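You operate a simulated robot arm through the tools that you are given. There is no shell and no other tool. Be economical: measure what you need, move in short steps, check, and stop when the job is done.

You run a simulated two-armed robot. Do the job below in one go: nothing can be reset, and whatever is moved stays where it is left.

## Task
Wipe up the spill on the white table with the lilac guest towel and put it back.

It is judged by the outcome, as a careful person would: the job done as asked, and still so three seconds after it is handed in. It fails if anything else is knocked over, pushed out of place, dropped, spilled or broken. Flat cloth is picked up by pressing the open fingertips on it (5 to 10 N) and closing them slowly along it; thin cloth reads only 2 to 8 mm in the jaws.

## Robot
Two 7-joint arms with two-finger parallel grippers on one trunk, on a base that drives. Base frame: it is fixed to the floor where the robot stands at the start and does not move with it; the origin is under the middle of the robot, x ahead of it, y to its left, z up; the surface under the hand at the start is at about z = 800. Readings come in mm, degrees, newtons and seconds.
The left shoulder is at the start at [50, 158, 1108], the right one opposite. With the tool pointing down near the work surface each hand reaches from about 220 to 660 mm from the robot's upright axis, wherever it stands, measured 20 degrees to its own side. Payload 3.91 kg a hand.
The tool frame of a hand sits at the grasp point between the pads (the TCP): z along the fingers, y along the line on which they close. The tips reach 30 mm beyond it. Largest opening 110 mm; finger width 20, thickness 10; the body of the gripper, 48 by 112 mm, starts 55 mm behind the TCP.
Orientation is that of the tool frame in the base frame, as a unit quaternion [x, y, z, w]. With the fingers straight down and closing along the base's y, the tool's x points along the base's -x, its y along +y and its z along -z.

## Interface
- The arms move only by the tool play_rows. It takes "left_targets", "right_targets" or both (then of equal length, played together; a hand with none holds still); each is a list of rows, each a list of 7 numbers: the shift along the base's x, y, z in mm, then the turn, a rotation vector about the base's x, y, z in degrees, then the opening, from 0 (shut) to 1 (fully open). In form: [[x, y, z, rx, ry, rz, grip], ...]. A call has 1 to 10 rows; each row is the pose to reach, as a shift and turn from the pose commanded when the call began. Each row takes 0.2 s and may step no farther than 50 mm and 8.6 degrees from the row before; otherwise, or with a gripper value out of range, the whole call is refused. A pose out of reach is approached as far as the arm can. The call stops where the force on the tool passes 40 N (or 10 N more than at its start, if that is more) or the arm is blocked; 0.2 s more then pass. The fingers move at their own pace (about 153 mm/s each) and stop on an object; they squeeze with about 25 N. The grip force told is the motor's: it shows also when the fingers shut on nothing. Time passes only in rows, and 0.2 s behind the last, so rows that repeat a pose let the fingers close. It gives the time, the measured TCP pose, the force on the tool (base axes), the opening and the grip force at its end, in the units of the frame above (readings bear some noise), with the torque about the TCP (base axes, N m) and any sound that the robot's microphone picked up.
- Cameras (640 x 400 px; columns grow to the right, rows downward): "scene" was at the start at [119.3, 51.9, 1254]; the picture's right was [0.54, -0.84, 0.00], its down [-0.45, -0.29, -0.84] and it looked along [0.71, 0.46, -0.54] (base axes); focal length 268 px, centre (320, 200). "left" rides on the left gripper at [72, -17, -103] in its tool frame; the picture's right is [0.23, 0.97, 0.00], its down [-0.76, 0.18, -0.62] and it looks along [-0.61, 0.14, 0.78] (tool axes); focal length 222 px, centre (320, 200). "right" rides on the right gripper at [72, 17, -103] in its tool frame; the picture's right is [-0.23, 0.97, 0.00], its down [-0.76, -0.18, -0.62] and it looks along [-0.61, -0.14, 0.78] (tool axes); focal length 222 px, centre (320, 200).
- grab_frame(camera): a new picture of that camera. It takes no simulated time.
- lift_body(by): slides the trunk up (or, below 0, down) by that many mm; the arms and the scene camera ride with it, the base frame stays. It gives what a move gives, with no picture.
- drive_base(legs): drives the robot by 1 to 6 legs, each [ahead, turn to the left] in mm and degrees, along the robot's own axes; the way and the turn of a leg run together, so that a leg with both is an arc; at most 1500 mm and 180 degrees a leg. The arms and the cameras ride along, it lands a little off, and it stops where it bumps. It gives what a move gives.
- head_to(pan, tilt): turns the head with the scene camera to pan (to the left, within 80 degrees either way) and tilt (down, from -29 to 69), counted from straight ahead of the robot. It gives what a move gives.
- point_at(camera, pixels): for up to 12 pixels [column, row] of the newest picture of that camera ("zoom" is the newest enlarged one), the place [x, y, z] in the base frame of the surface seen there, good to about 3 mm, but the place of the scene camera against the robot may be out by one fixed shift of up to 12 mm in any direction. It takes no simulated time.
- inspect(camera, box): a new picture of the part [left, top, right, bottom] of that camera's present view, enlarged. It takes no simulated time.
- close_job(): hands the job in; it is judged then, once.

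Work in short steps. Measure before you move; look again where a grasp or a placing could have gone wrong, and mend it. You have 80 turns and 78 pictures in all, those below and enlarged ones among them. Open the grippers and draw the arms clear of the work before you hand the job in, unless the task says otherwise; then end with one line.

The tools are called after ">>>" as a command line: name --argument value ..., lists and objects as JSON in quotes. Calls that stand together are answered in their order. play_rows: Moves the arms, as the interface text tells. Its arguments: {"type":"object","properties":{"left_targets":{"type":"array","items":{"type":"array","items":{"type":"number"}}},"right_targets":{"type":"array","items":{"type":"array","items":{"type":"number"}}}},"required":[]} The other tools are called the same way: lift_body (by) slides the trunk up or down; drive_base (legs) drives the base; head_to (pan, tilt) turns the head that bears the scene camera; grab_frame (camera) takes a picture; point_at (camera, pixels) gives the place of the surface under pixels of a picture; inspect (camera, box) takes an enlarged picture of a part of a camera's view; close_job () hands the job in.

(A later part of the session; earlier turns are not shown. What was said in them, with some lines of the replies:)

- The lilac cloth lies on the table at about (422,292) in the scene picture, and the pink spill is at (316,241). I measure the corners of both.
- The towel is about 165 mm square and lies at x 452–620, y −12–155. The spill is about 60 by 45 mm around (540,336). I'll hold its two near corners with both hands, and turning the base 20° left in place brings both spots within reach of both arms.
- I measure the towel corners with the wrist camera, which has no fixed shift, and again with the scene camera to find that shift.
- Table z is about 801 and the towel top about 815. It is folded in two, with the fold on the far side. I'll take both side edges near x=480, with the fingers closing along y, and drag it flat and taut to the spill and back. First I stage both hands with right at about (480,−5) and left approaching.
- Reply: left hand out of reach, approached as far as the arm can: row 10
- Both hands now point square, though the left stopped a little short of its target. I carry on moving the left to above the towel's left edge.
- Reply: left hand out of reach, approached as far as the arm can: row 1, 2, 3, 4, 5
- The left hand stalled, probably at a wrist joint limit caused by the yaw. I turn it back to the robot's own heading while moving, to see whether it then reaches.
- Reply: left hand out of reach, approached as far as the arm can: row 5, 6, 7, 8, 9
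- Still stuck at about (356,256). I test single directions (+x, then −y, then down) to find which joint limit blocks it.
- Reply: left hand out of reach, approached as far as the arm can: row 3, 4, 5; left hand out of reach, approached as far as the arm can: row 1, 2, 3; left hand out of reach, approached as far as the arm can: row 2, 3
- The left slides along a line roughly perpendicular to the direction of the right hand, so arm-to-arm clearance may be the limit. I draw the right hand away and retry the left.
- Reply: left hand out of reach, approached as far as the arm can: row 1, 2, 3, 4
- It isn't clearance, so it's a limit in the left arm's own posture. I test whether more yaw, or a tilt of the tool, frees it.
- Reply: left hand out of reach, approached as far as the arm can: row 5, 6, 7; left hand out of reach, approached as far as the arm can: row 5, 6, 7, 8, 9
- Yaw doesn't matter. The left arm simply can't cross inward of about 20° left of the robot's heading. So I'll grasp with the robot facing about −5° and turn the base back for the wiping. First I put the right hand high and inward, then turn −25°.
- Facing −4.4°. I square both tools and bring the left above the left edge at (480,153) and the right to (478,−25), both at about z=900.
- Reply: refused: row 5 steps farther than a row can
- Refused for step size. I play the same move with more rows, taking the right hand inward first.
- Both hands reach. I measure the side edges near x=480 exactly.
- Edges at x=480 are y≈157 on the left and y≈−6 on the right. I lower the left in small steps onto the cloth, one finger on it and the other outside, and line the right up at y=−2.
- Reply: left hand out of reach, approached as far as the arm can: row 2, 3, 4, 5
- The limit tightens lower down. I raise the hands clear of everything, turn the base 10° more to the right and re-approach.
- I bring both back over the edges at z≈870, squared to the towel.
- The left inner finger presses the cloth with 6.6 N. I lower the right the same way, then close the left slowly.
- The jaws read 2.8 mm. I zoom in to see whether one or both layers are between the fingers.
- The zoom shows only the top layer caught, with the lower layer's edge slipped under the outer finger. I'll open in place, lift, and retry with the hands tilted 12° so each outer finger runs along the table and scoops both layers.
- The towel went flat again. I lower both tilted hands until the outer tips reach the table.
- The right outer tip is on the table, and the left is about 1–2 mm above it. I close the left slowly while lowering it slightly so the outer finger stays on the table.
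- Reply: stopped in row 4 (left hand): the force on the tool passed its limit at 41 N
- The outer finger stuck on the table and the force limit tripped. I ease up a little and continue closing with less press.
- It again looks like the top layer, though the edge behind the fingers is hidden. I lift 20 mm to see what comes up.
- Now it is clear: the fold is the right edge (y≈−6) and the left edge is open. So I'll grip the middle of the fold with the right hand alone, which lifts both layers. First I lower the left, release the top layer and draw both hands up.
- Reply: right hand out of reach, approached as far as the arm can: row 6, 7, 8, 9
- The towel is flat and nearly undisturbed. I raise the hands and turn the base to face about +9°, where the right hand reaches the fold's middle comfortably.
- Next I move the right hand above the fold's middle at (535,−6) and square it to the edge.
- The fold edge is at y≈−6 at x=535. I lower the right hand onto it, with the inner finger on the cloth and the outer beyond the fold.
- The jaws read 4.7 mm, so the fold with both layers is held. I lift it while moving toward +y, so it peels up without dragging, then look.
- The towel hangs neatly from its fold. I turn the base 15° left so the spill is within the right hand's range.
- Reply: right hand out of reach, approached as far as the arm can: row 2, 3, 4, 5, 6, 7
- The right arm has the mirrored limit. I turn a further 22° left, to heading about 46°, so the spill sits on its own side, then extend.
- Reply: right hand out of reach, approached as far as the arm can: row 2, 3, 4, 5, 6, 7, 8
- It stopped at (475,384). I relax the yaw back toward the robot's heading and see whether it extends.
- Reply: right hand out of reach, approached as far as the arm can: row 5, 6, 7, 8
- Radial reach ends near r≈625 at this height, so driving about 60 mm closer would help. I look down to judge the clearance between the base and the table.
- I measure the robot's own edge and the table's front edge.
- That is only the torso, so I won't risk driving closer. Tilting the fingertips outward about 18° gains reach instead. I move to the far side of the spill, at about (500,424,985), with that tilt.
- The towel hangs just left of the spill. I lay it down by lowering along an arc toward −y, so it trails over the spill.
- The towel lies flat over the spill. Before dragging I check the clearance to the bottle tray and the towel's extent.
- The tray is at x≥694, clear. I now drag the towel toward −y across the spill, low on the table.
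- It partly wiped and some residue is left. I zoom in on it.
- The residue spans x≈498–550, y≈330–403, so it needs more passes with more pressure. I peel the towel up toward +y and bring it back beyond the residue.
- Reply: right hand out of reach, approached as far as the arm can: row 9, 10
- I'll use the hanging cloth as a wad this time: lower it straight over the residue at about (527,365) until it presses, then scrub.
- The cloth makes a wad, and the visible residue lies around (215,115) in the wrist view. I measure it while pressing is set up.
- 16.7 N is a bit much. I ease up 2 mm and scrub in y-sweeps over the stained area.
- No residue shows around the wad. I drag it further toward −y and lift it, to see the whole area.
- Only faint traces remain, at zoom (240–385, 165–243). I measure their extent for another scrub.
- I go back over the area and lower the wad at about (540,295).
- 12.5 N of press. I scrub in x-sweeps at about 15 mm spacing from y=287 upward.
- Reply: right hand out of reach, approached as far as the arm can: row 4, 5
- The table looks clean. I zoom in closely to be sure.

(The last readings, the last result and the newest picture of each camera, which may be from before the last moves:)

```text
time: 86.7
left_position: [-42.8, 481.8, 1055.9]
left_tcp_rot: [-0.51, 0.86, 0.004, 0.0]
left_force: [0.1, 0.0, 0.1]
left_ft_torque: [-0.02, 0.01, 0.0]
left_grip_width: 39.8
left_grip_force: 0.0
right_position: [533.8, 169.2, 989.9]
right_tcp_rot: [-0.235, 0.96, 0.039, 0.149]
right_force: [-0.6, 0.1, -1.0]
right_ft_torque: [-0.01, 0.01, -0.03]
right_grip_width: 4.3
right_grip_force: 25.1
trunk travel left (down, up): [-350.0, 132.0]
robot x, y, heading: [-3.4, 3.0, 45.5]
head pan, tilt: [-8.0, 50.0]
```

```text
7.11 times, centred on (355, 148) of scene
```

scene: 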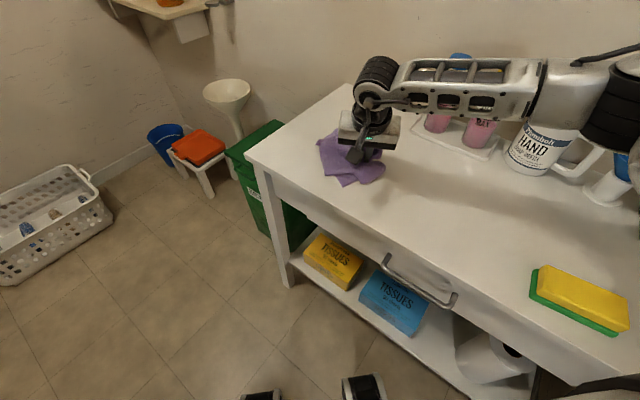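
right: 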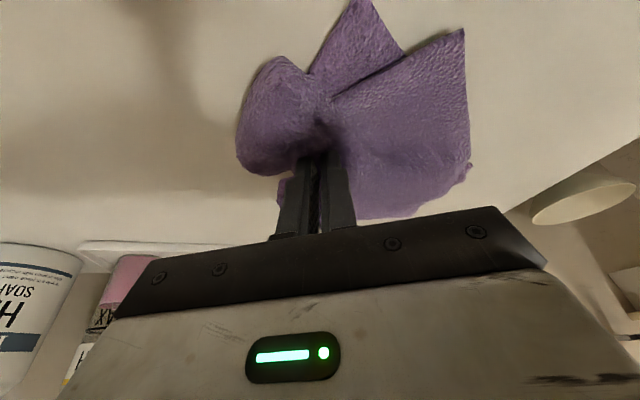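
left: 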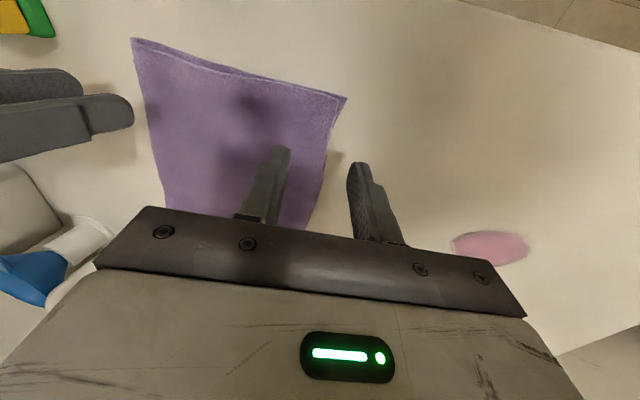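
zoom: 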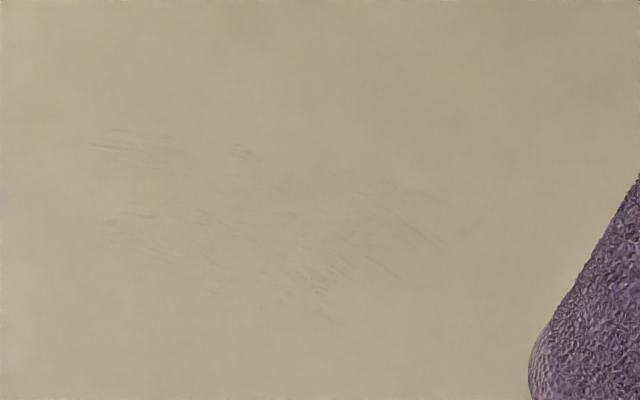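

A very faint trace is still visible, so I scrub once more, with y-sweeps this time across the same area.

>>> play_rows --right_targets '[[-8, 40, 0, 0, 0, 0, 0], [-18, 80, 0, 0, 0, 0, 0], [-32, 115, -10, 0, 0, 0, 0], [-32, 115, -40, 0, 0, 0, 0], [-32, 115, -70, 0, 0, 0, 0], [-32, 115, -100, 0, 0, 0, 0], [-32, 115, -125, 0, 0, 0, 0], [-32, 115, -138, 0, 0, 0, 0], [-32, 115, -144, 0, 0, 0, 0], [-32, 115, -146, 0, 0, 0, 0]]'

>>> play_rows --right_targets '[[0, 40, 0, 0, 0, 0, 0], [0, 80, 0, 0, 0, 0, 0], [0, 118, 0, 0, 0, 0, 0], [13, 118, 0, 0, 0, 0, 0], [13, 80, 0, 0, 0, 0, 0], [13, 40, 0, 0, 0, 0, 0], [13, 0, 0, 0, 0, 0, 0], [26, 0, 0, 0, 0, 0, 0], [26, 40, 0, 0, 0, 0, 0], [26, 80, 0, 0, 0, 0, 0]]'

>>> play_rows --right_targets '[[0, 35, 0, 0, 0, 0, 0], [13, 33, 0, 0, 0, 0, 0], [13, 0, 0, 0, 0, 0, 0], [13, -40, 0, 0, 0, 0, 0], [13, -82, 0, 0, 0, 0, 0], [26, -82, 0, 0, 0, 0, 0], [26, -40, 0, 0, 0, 0, 0], [26, 0, 0, 0, 0, 0, 0], [26, 22, 0, 0, 0, 0, 0], [38, 10, 0, 0, 0, 0, 0]]'

>>> play_rows --right_targets '[[0, -40, 0, 0, 0, 0, 0], [0, -80, 0, 0, 0, 0, 0], [0, -115, 2, 0, 0, 0, 0], [-10, -150, 10, 0, 0, 0, 0], [-20, -180, 35, 0, 0, 0, 0], [-30, -200, 70, 0, 0, 0, 0], [-35, -205, 110, 0, 0, 0, 0], [-35, -205, 150, 0, 0, 0, 0]]'

>>> inspect --camera "scene" --box '[300, 110, 420, 185]'

```text
time: 88.8
left_position: [-43.9, 478.7, 1057.2]
left_tcp_rot: [-0.509, 0.861, 0.004, 0.001]
left_force: [0.1, -0.1, -0.4]
left_ft_torque: [-0.03, 0.01, 0.01]
left_grip_width: 39.8
left_grip_force: 0.1
right_position: [503.3, 284.8, 845.0]
right_tcp_rot: [-0.235, 0.959, 0.041, 0.151]
right_force: [-0.9, -0.8, 16.3]
right_ft_torque: [0.06, 0.08, 0.01]
right_grip_width: 4.4
right_grip_force: 25.3
trunk travel left (down, up): [-350.0, 132.0]
robot x, y, heading: [-1.1, -1.4, 45.3]
head pan, tilt: [-8.0, 50.0]
```

```text
time: 91.0
left_position: [-42.6, 479.4, 1056.1]
left_tcp_rot: [-0.509, 0.86, 0.004, 0.001]
left_force: [-0.6, -0.5, 0.4]
left_ft_torque: [0.0, -0.02, 0.03]
left_grip_width: 39.7
left_grip_force: 0.1
right_position: [529.0, 363.1, 843.8]
right_tcp_rot: [-0.235, 0.959, 0.04, 0.152]
right_force: [-1.2, -4.6, 19.8]
right_ft_torque: [-0.06, 0.07, -0.03]
right_grip_width: 4.5
right_grip_force: 25.3
trunk travel left (down, up): [-350.0, 132.0]
robot x, y, heading: [1.0, -2.1, 45.3]
head pan, tilt: [-8.0, 50.0]
```

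```text
time: 93.2
left_position: [-43.4, 479.3, 1056.5]
left_tcp_rot: [-0.509, 0.861, 0.004, 0.001]
left_force: [0.0, 0.2, 0.6]
left_ft_torque: [0.02, 0.0, 0.03]
left_grip_width: 39.8
left_grip_force: 0.0
right_position: [565.1, 376.1, 844.7]
right_tcp_rot: [-0.237, 0.959, 0.042, 0.151]
right_force: [-3.2, 2.3, 16.9]
right_ft_torque: [0.19, 0.13, -0.02]
right_grip_width: 4.4
right_grip_force: 24.5
trunk travel left (down, up): [-350.0, 132.0]
robot x, y, heading: [0.5, -1.0, 45.5]
head pan, tilt: [-8.0, 50.0]
```

```text
time: 95.0
left_position: [-42.5, 480.4, 1055.7]
left_tcp_rot: [-0.51, 0.86, 0.004, 0.0]
left_force: [0.0, -0.4, 0.7]
left_ft_torque: [-0.03, 0.0, 0.01]
left_grip_width: 39.7
left_grip_force: 0.1
right_position: [533.5, 169.9, 992.1]
right_tcp_rot: [-0.234, 0.96, 0.039, 0.149]
right_force: [-0.9, -0.7, -1.4]
right_ft_torque: [0.0, 0.02, -0.05]
right_grip_width: 4.3
right_grip_force: 25.2
trunk travel left (down, up): [-350.0, 132.0]
robot x, y, heading: [2.9, 1.5, 45.4]
head pan, tilt: [-8.0, 50.0]
```

```text
5.33 times, centred on (360, 148) of scene
```

zoom: 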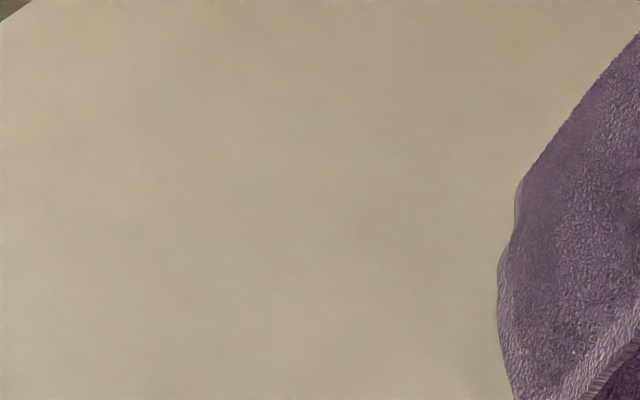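

The table is now clean, so the towel goes back. I undo the tilt, retract inward and high, and then turn the base −36°.

>>> play_rows --right_targets '[[-15, 5, 15, -2.1, 4, 0, 0], [-35, 8, 30, -4.2, 8, 0, 0], [-55, 10, 50, -6.4, 12, 0, 0], [-80, 15, 65, -8.5, 15.8, 0, 0], [-105, 22, 80, -8.5, 15.8, 0, 0], [-130, 30, 95, -8.5, 15.8, 0, 0]]'

>>> drive_base --legs '[[0, -36]]'

>>> grab_frame --camera "scene"

```text
time: 96.5
left_position: [-44.6, 480.5, 1056.5]
left_tcp_rot: [-0.509, 0.861, 0.003, 0.001]
left_force: [-0.5, -0.4, 0.0]
left_ft_torque: [0.02, 0.0, -0.02]
left_grip_width: 39.6
left_grip_force: 0.0
right_position: [401.4, 201.0, 1084.9]
right_tcp_rot: [-0.237, 0.972, 0.0, 0.0]
right_force: [-0.5, 0.6, 1.2]
right_ft_torque: [-0.01, -0.01, -0.03]
right_grip_width: 4.4
right_grip_force: 25.6
trunk travel left (down, up): [-350.0, 132.0]
robot x, y, heading: [-2.2, 0.4, 45.5]
head pan, tilt: [-8.0, 50.0]
```

```text
time: 98.6
left_position: [249.1, 411.9, 1055.5]
left_tcp_rot: [-0.215, 0.977, 0.003, 0.001]
left_force: [0.2, 0.8, -0.8]
left_ft_torque: [0.01, -0.03, 0.01]
left_grip_width: 39.7
left_grip_force: 0.1
right_position: [442.5, -76.6, 1084.1]
right_tcp_rot: [0.078, 0.997, 0.001, -0.001]
right_force: [0.3, -0.2, 0.0]
right_ft_torque: [0.03, -0.01, 0.09]
right_grip_width: 4.6
right_grip_force: 24.7
trunk travel left (down, up): [-350.0, 132.0]
robot x, y, heading: [0.3, -0.3, 9.1]
head pan, tilt: [-8.0, 50.0]
```

```text
31 pictures are left
```

scene: 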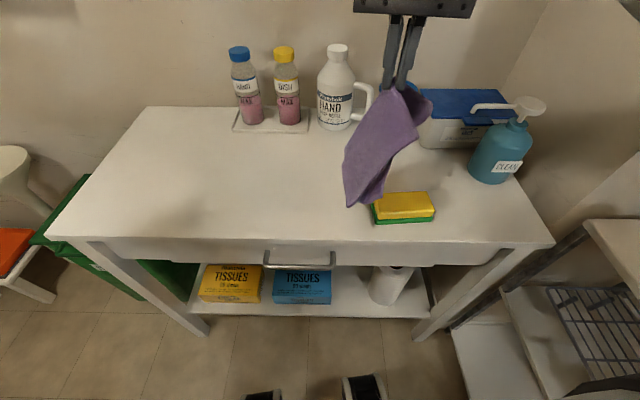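

The towel hangs well. I turn 10° back left so both ends of the lay-down path are inside the right arm's range, then move above the left end at (535,155).

>>> drive_base --legs '[[0, 11]]'

>>> play_rows --right_targets '[[10, 20, 0, 0, 0, 0, 0], [20, 45, 0, 0, 0, 0, 0], [32, 70, -10, 0, 0, 0, 0], [45, 95, -25, 0, 0, 0, 0], [58, 120, -45, 0, 0, 0, 0], [72, 140, -65, 0, 0, 0, 0], [84, 155, -85, 0, 0, 0, 0], [84, 155, -95, 0, 0, 0, 0], [84, 155, -95, 0, 0, 0, 0]]'

>>> grab_frame --camera "scene"

```text
time: 99.7
left_position: [165.5, 453.9, 1055.9]
left_tcp_rot: [-0.309, 0.951, 0.003, 0.001]
left_force: [-0.1, -0.2, 0.2]
left_ft_torque: [0.0, -0.01, 0.03]
left_grip_width: 39.2
left_grip_force: 0.1
right_position: [449.3, 9.2, 1085.2]
right_tcp_rot: [-0.019, 1.0, 0.0, -0.001]
right_force: [0.0, 0.3, -0.3]
right_ft_torque: [-0.02, -0.02, -0.04]
right_grip_width: 4.2
right_grip_force: 24.7
trunk travel left (down, up): [-350.0, 132.0]
robot x, y, heading: [-1.1, 0.8, 20.1]
head pan, tilt: [-8.0, 50.0]
```

```text
time: 101.7
left_position: [165.9, 452.4, 1055.9]
left_tcp_rot: [-0.309, 0.951, 0.004, 0.001]
left_force: [0.0, 0.9, -0.1]
left_ft_torque: [-0.01, 0.02, 0.0]
left_grip_width: 39.5
left_grip_force: 0.0
right_position: [533.1, 164.5, 989.3]
right_tcp_rot: [-0.019, 1.0, 0.0, 0.0]
right_force: [0.6, 0.4, -0.1]
right_ft_torque: [0.04, -0.03, -0.03]
right_grip_width: 4.3
right_grip_force: 25.2
trunk travel left (down, up): [-350.0, 132.0]
robot x, y, heading: [1.6, -3.8, 20.3]
head pan, tilt: [-8.0, 50.0]
```

```text
30 pictures are left
```

scene: 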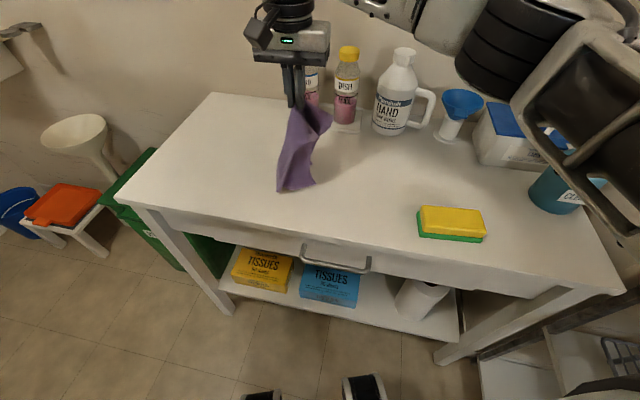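

I lay it down along the same kind of arc toward −y, ending with the fold at y≈−8.

>>> play_rows --right_targets '[[0, 0, -8, 0, 0, -1, 0], [0, -30, -10, 0, 0, -2, 0], [0, -60, -15, 0, 0, -2, 0], [1, -88, -30, 0, 0, -2, 0], [1, -110, -50, 0, 0, -2, 0], [2, -130, -76, 0, 0, -2, 0], [2, -145, -103, 0, 0, -2, 0], [2, -156, -128, 0, 0, -2, 0], [2, -165, -145, 0, 0, -2, 0], [2, -172, -150, 0, 0, -2, 0]]'

>>> grab_frame --camera "scene"

>>> grab_frame --camera "right"

```text
time: 103.9
left_position: [165.6, 452.4, 1055.9]
left_tcp_rot: [-0.308, 0.951, 0.004, 0.0]
left_force: [1.0, 0.3, -0.6]
left_ft_torque: [0.01, 0.0, -0.02]
left_grip_width: 39.8
left_grip_force: 0.0
right_position: [534.1, -8.5, 840.5]
right_tcp_rot: [-0.001, 1.0, 0.001, 0.001]
right_force: [-0.1, -0.7, 0.7]
right_ft_torque: [0.02, 0.02, -0.01]
right_grip_width: 4.5
right_grip_force: 24.9
trunk travel left (down, up): [-350.0, 132.0]
robot x, y, heading: [-1.6, -2.3, 19.8]
head pan, tilt: [-8.0, 50.0]
```

```text
29 pictures are left
```

scene: 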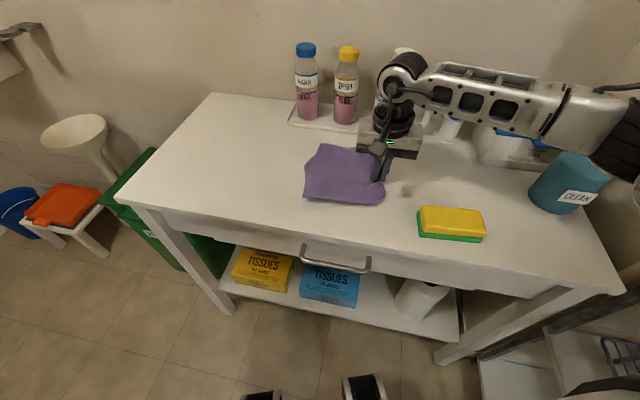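

```text
28 pictures are left
```

right: 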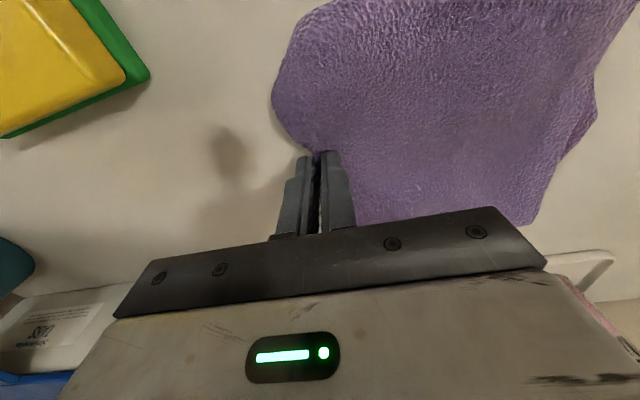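

It is back flat in place. I open slowly and lift straight up.

>>> play_rows --right_targets '[[0, 0, -1, 0, 0, 0, 0.06], [0, 0, -1, 0, 0, 0, 0.12], [0, 0, 0, 0, 0, 0, 0.2], [0, 0, 5, 0, 0, 0, 0.28], [0, 0, 20, 0, 0, 0, 0.3], [0, 0, 50, 0, 0, 0, 0.3], [-20, 0, 95, 0, 0, 0, 0.3], [-40, -20, 140, 0, 0, 0, 0.3], [-60, -40, 185, 0, 0, 0, 0.3]]'

>>> grab_frame --camera "scene"

>>> grab_frame --camera "right"

```text
refused: row 8 steps farther than a row can; nothing moved
```

```text
27 pictures are left
```

scene: 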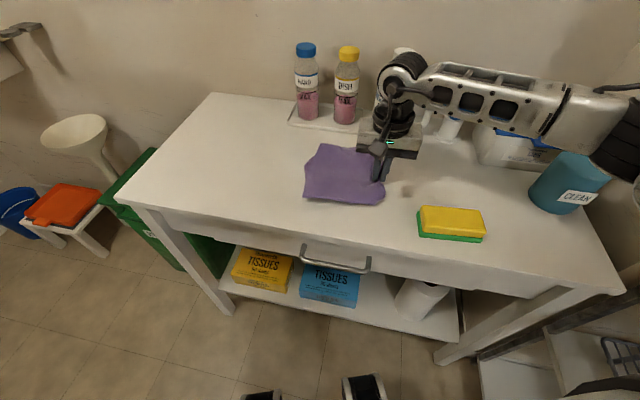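

```text
26 pictures are left
```

right: 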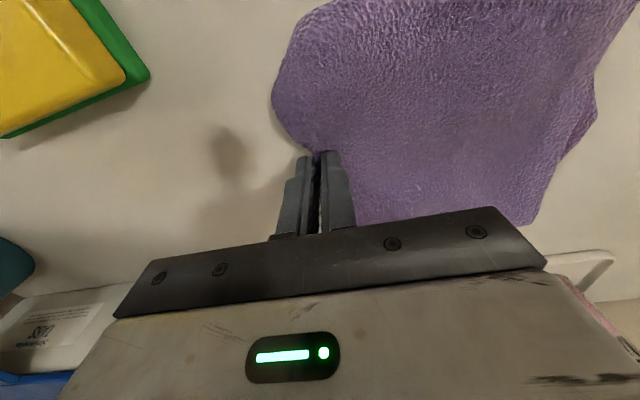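

The call was refused for step size, so I repeat the release with smaller steps.

>>> play_rows --right_targets '[[0, 0, -1, 0, 0, 0, 0.06], [0, 0, -1, 0, 0, 0, 0.12], [0, 0, 0, 0, 0, 0, 0.2], [0, 0, 5, 0, 0, 0, 0.28], [0, 0, 20, 0, 0, 0, 0.3], [0, 0, 55, 0, 0, 0, 0.3], [0, 0, 90, 0, 0, 0, 0.3], [-20, -10, 125, 0, 0, 0, 0.3], [-40, -20, 160, 0, 0, 0, 0.3], [-60, -30, 195, 0, 0, 0, 0.3]]'

>>> grab_frame --camera "right"

>>> inspect --camera "scene" --box '[260, 110, 440, 240]'

```text
time: 106.1
left_position: [164.7, 452.5, 1056.3]
left_tcp_rot: [-0.308, 0.951, 0.004, 0.001]
left_force: [0.0, 0.6, 0.3]
left_ft_torque: [0.02, -0.01, 0.01]
left_grip_width: 39.5
left_grip_force: 0.2
right_position: [478.3, -38.3, 1034.4]
right_tcp_rot: [-0.002, 1.0, 0.0, -0.001]
right_force: [0.2, 0.6, 0.3]
right_ft_torque: [0.03, 0.02, 0.01]
right_grip_width: 33.3
right_grip_force: 0.1
trunk travel left (down, up): [-350.0, 132.0]
robot x, y, heading: [0.5, -1.5, 20.2]
head pan, tilt: [-8.0, 50.0]
```

```text
25 pictures are left
```

right: 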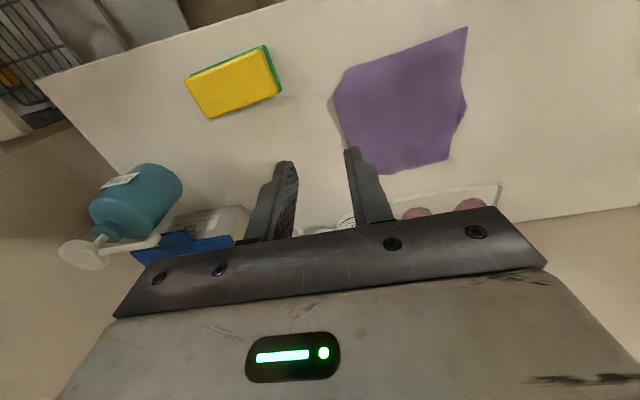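

```text
3.08 times, centred on (350, 175) of scene
```

zoom: 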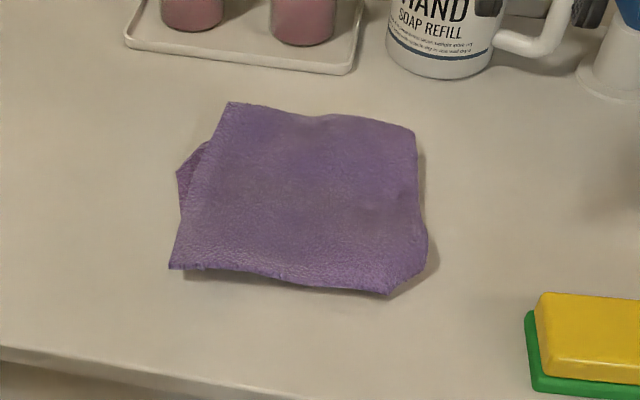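

The towel is back, still folded, with the corners by the fold slightly tucked. I measure it against the original corners, (450,0), (449,156), (617,153) and (628,−3).

>>> point_at --camera "right" --pixels '[[340, 90], [348, 72], [464, 32], [447, 158], [380, 170], [464, 103], [338, 105]]'

>>> point_at --camera "zoom" --pixels '[[230, 106], [414, 135], [424, 245], [390, 290], [173, 266], [181, 175], [300, 200]]'

```text
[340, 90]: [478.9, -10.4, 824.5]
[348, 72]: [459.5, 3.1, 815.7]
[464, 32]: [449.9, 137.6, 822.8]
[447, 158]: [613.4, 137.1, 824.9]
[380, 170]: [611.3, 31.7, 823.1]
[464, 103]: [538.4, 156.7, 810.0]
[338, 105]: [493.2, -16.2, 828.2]
```

```text
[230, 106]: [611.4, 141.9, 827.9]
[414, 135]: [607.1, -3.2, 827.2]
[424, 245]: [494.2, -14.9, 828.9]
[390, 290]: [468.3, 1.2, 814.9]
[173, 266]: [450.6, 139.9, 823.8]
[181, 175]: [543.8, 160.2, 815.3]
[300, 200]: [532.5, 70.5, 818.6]
```

The towel is within about 15 mm of where it lay, folded and flat. I open the grippers fully, draw the right arm back and take a last look.

>>> play_rows --left_targets '[[0, 0, 0, 0, 0, 0, 0.6], [0, 0, 0, 0, 0, 0, 1], [0, 0, 0, 0, 0, 0, 1]]' --right_targets '[[-25, 0, 25, 0, 0, 0, 0.6], [-50, 0, 45, 0, 0, 0, 1], [-75, -10, 60, 0, 0, 0, 1]]'

>>> head_to --pan -5 --tilt 42

>>> grab_frame --camera "scene"

>>> inspect --camera "scene" --box '[180, 120, 340, 240]'

```text
time: 106.9
left_position: [165.0, 452.2, 1056.5]
left_tcp_rot: [-0.308, 0.951, 0.004, 0.001]
left_force: [0.4, 0.6, -0.4]
left_ft_torque: [0.02, 0.01, 0.0]
left_grip_width: 110.0
left_grip_force: 0.1
right_position: [401.2, -49.1, 1097.1]
right_tcp_rot: [-0.001, 1.0, 0.0, 0.0]
right_force: [0.8, -0.6, -0.8]
right_ft_torque: [-0.03, 0.02, 0.0]
right_grip_width: 109.9
right_grip_force: 0.0
trunk travel left (down, up): [-350.0, 132.0]
robot x, y, heading: [-1.0, -2.7, 20.3]
head pan, tilt: [-8.0, 50.0]
```

```text
time: 107.6
left_position: [165.6, 453.2, 1056.7]
left_tcp_rot: [-0.309, 0.951, 0.005, 0.001]
left_force: [1.0, 0.9, 0.1]
left_ft_torque: [-0.01, 0.01, -0.01]
left_grip_width: 109.9
left_grip_force: 0.1
right_position: [402.0, -49.4, 1096.9]
right_tcp_rot: [-0.002, 1.0, 0.0, -0.001]
right_force: [-0.1, 0.5, -0.3]
right_ft_torque: [0.04, 0.01, 0.02]
right_grip_width: 110.0
right_grip_force: 0.1
trunk travel left (down, up): [-350.0, 132.0]
robot x, y, heading: [0.6, -0.1, 19.9]
head pan, tilt: [-5.0, 42.0]
```

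```text
23 pictures are left
```

scene: 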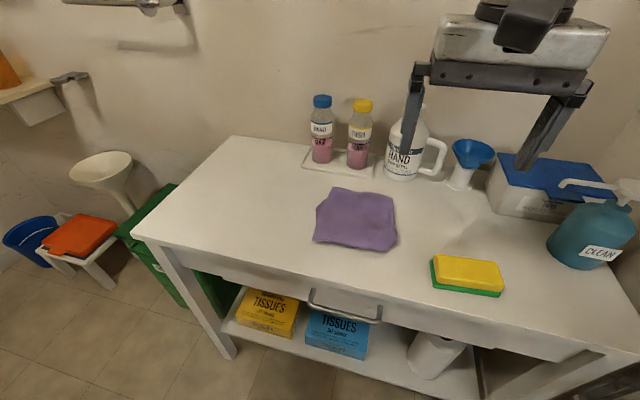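

```text
3.33 times, centred on (260, 180) of scene
```

zoom: 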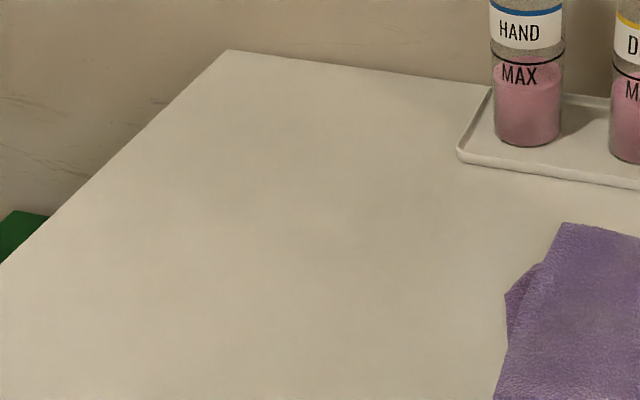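

The table is clean, the towel is back in place and everything else stands where it was, so I hand in.

>>> close_job

```text
The job is handed in.
```

I wiped up the spill and put the lilac towel back on the table, still folded. It lies within about 15 mm of where it was, with the corners by the fold slightly tucked under and a bit of the lower layer showing at the left edge.
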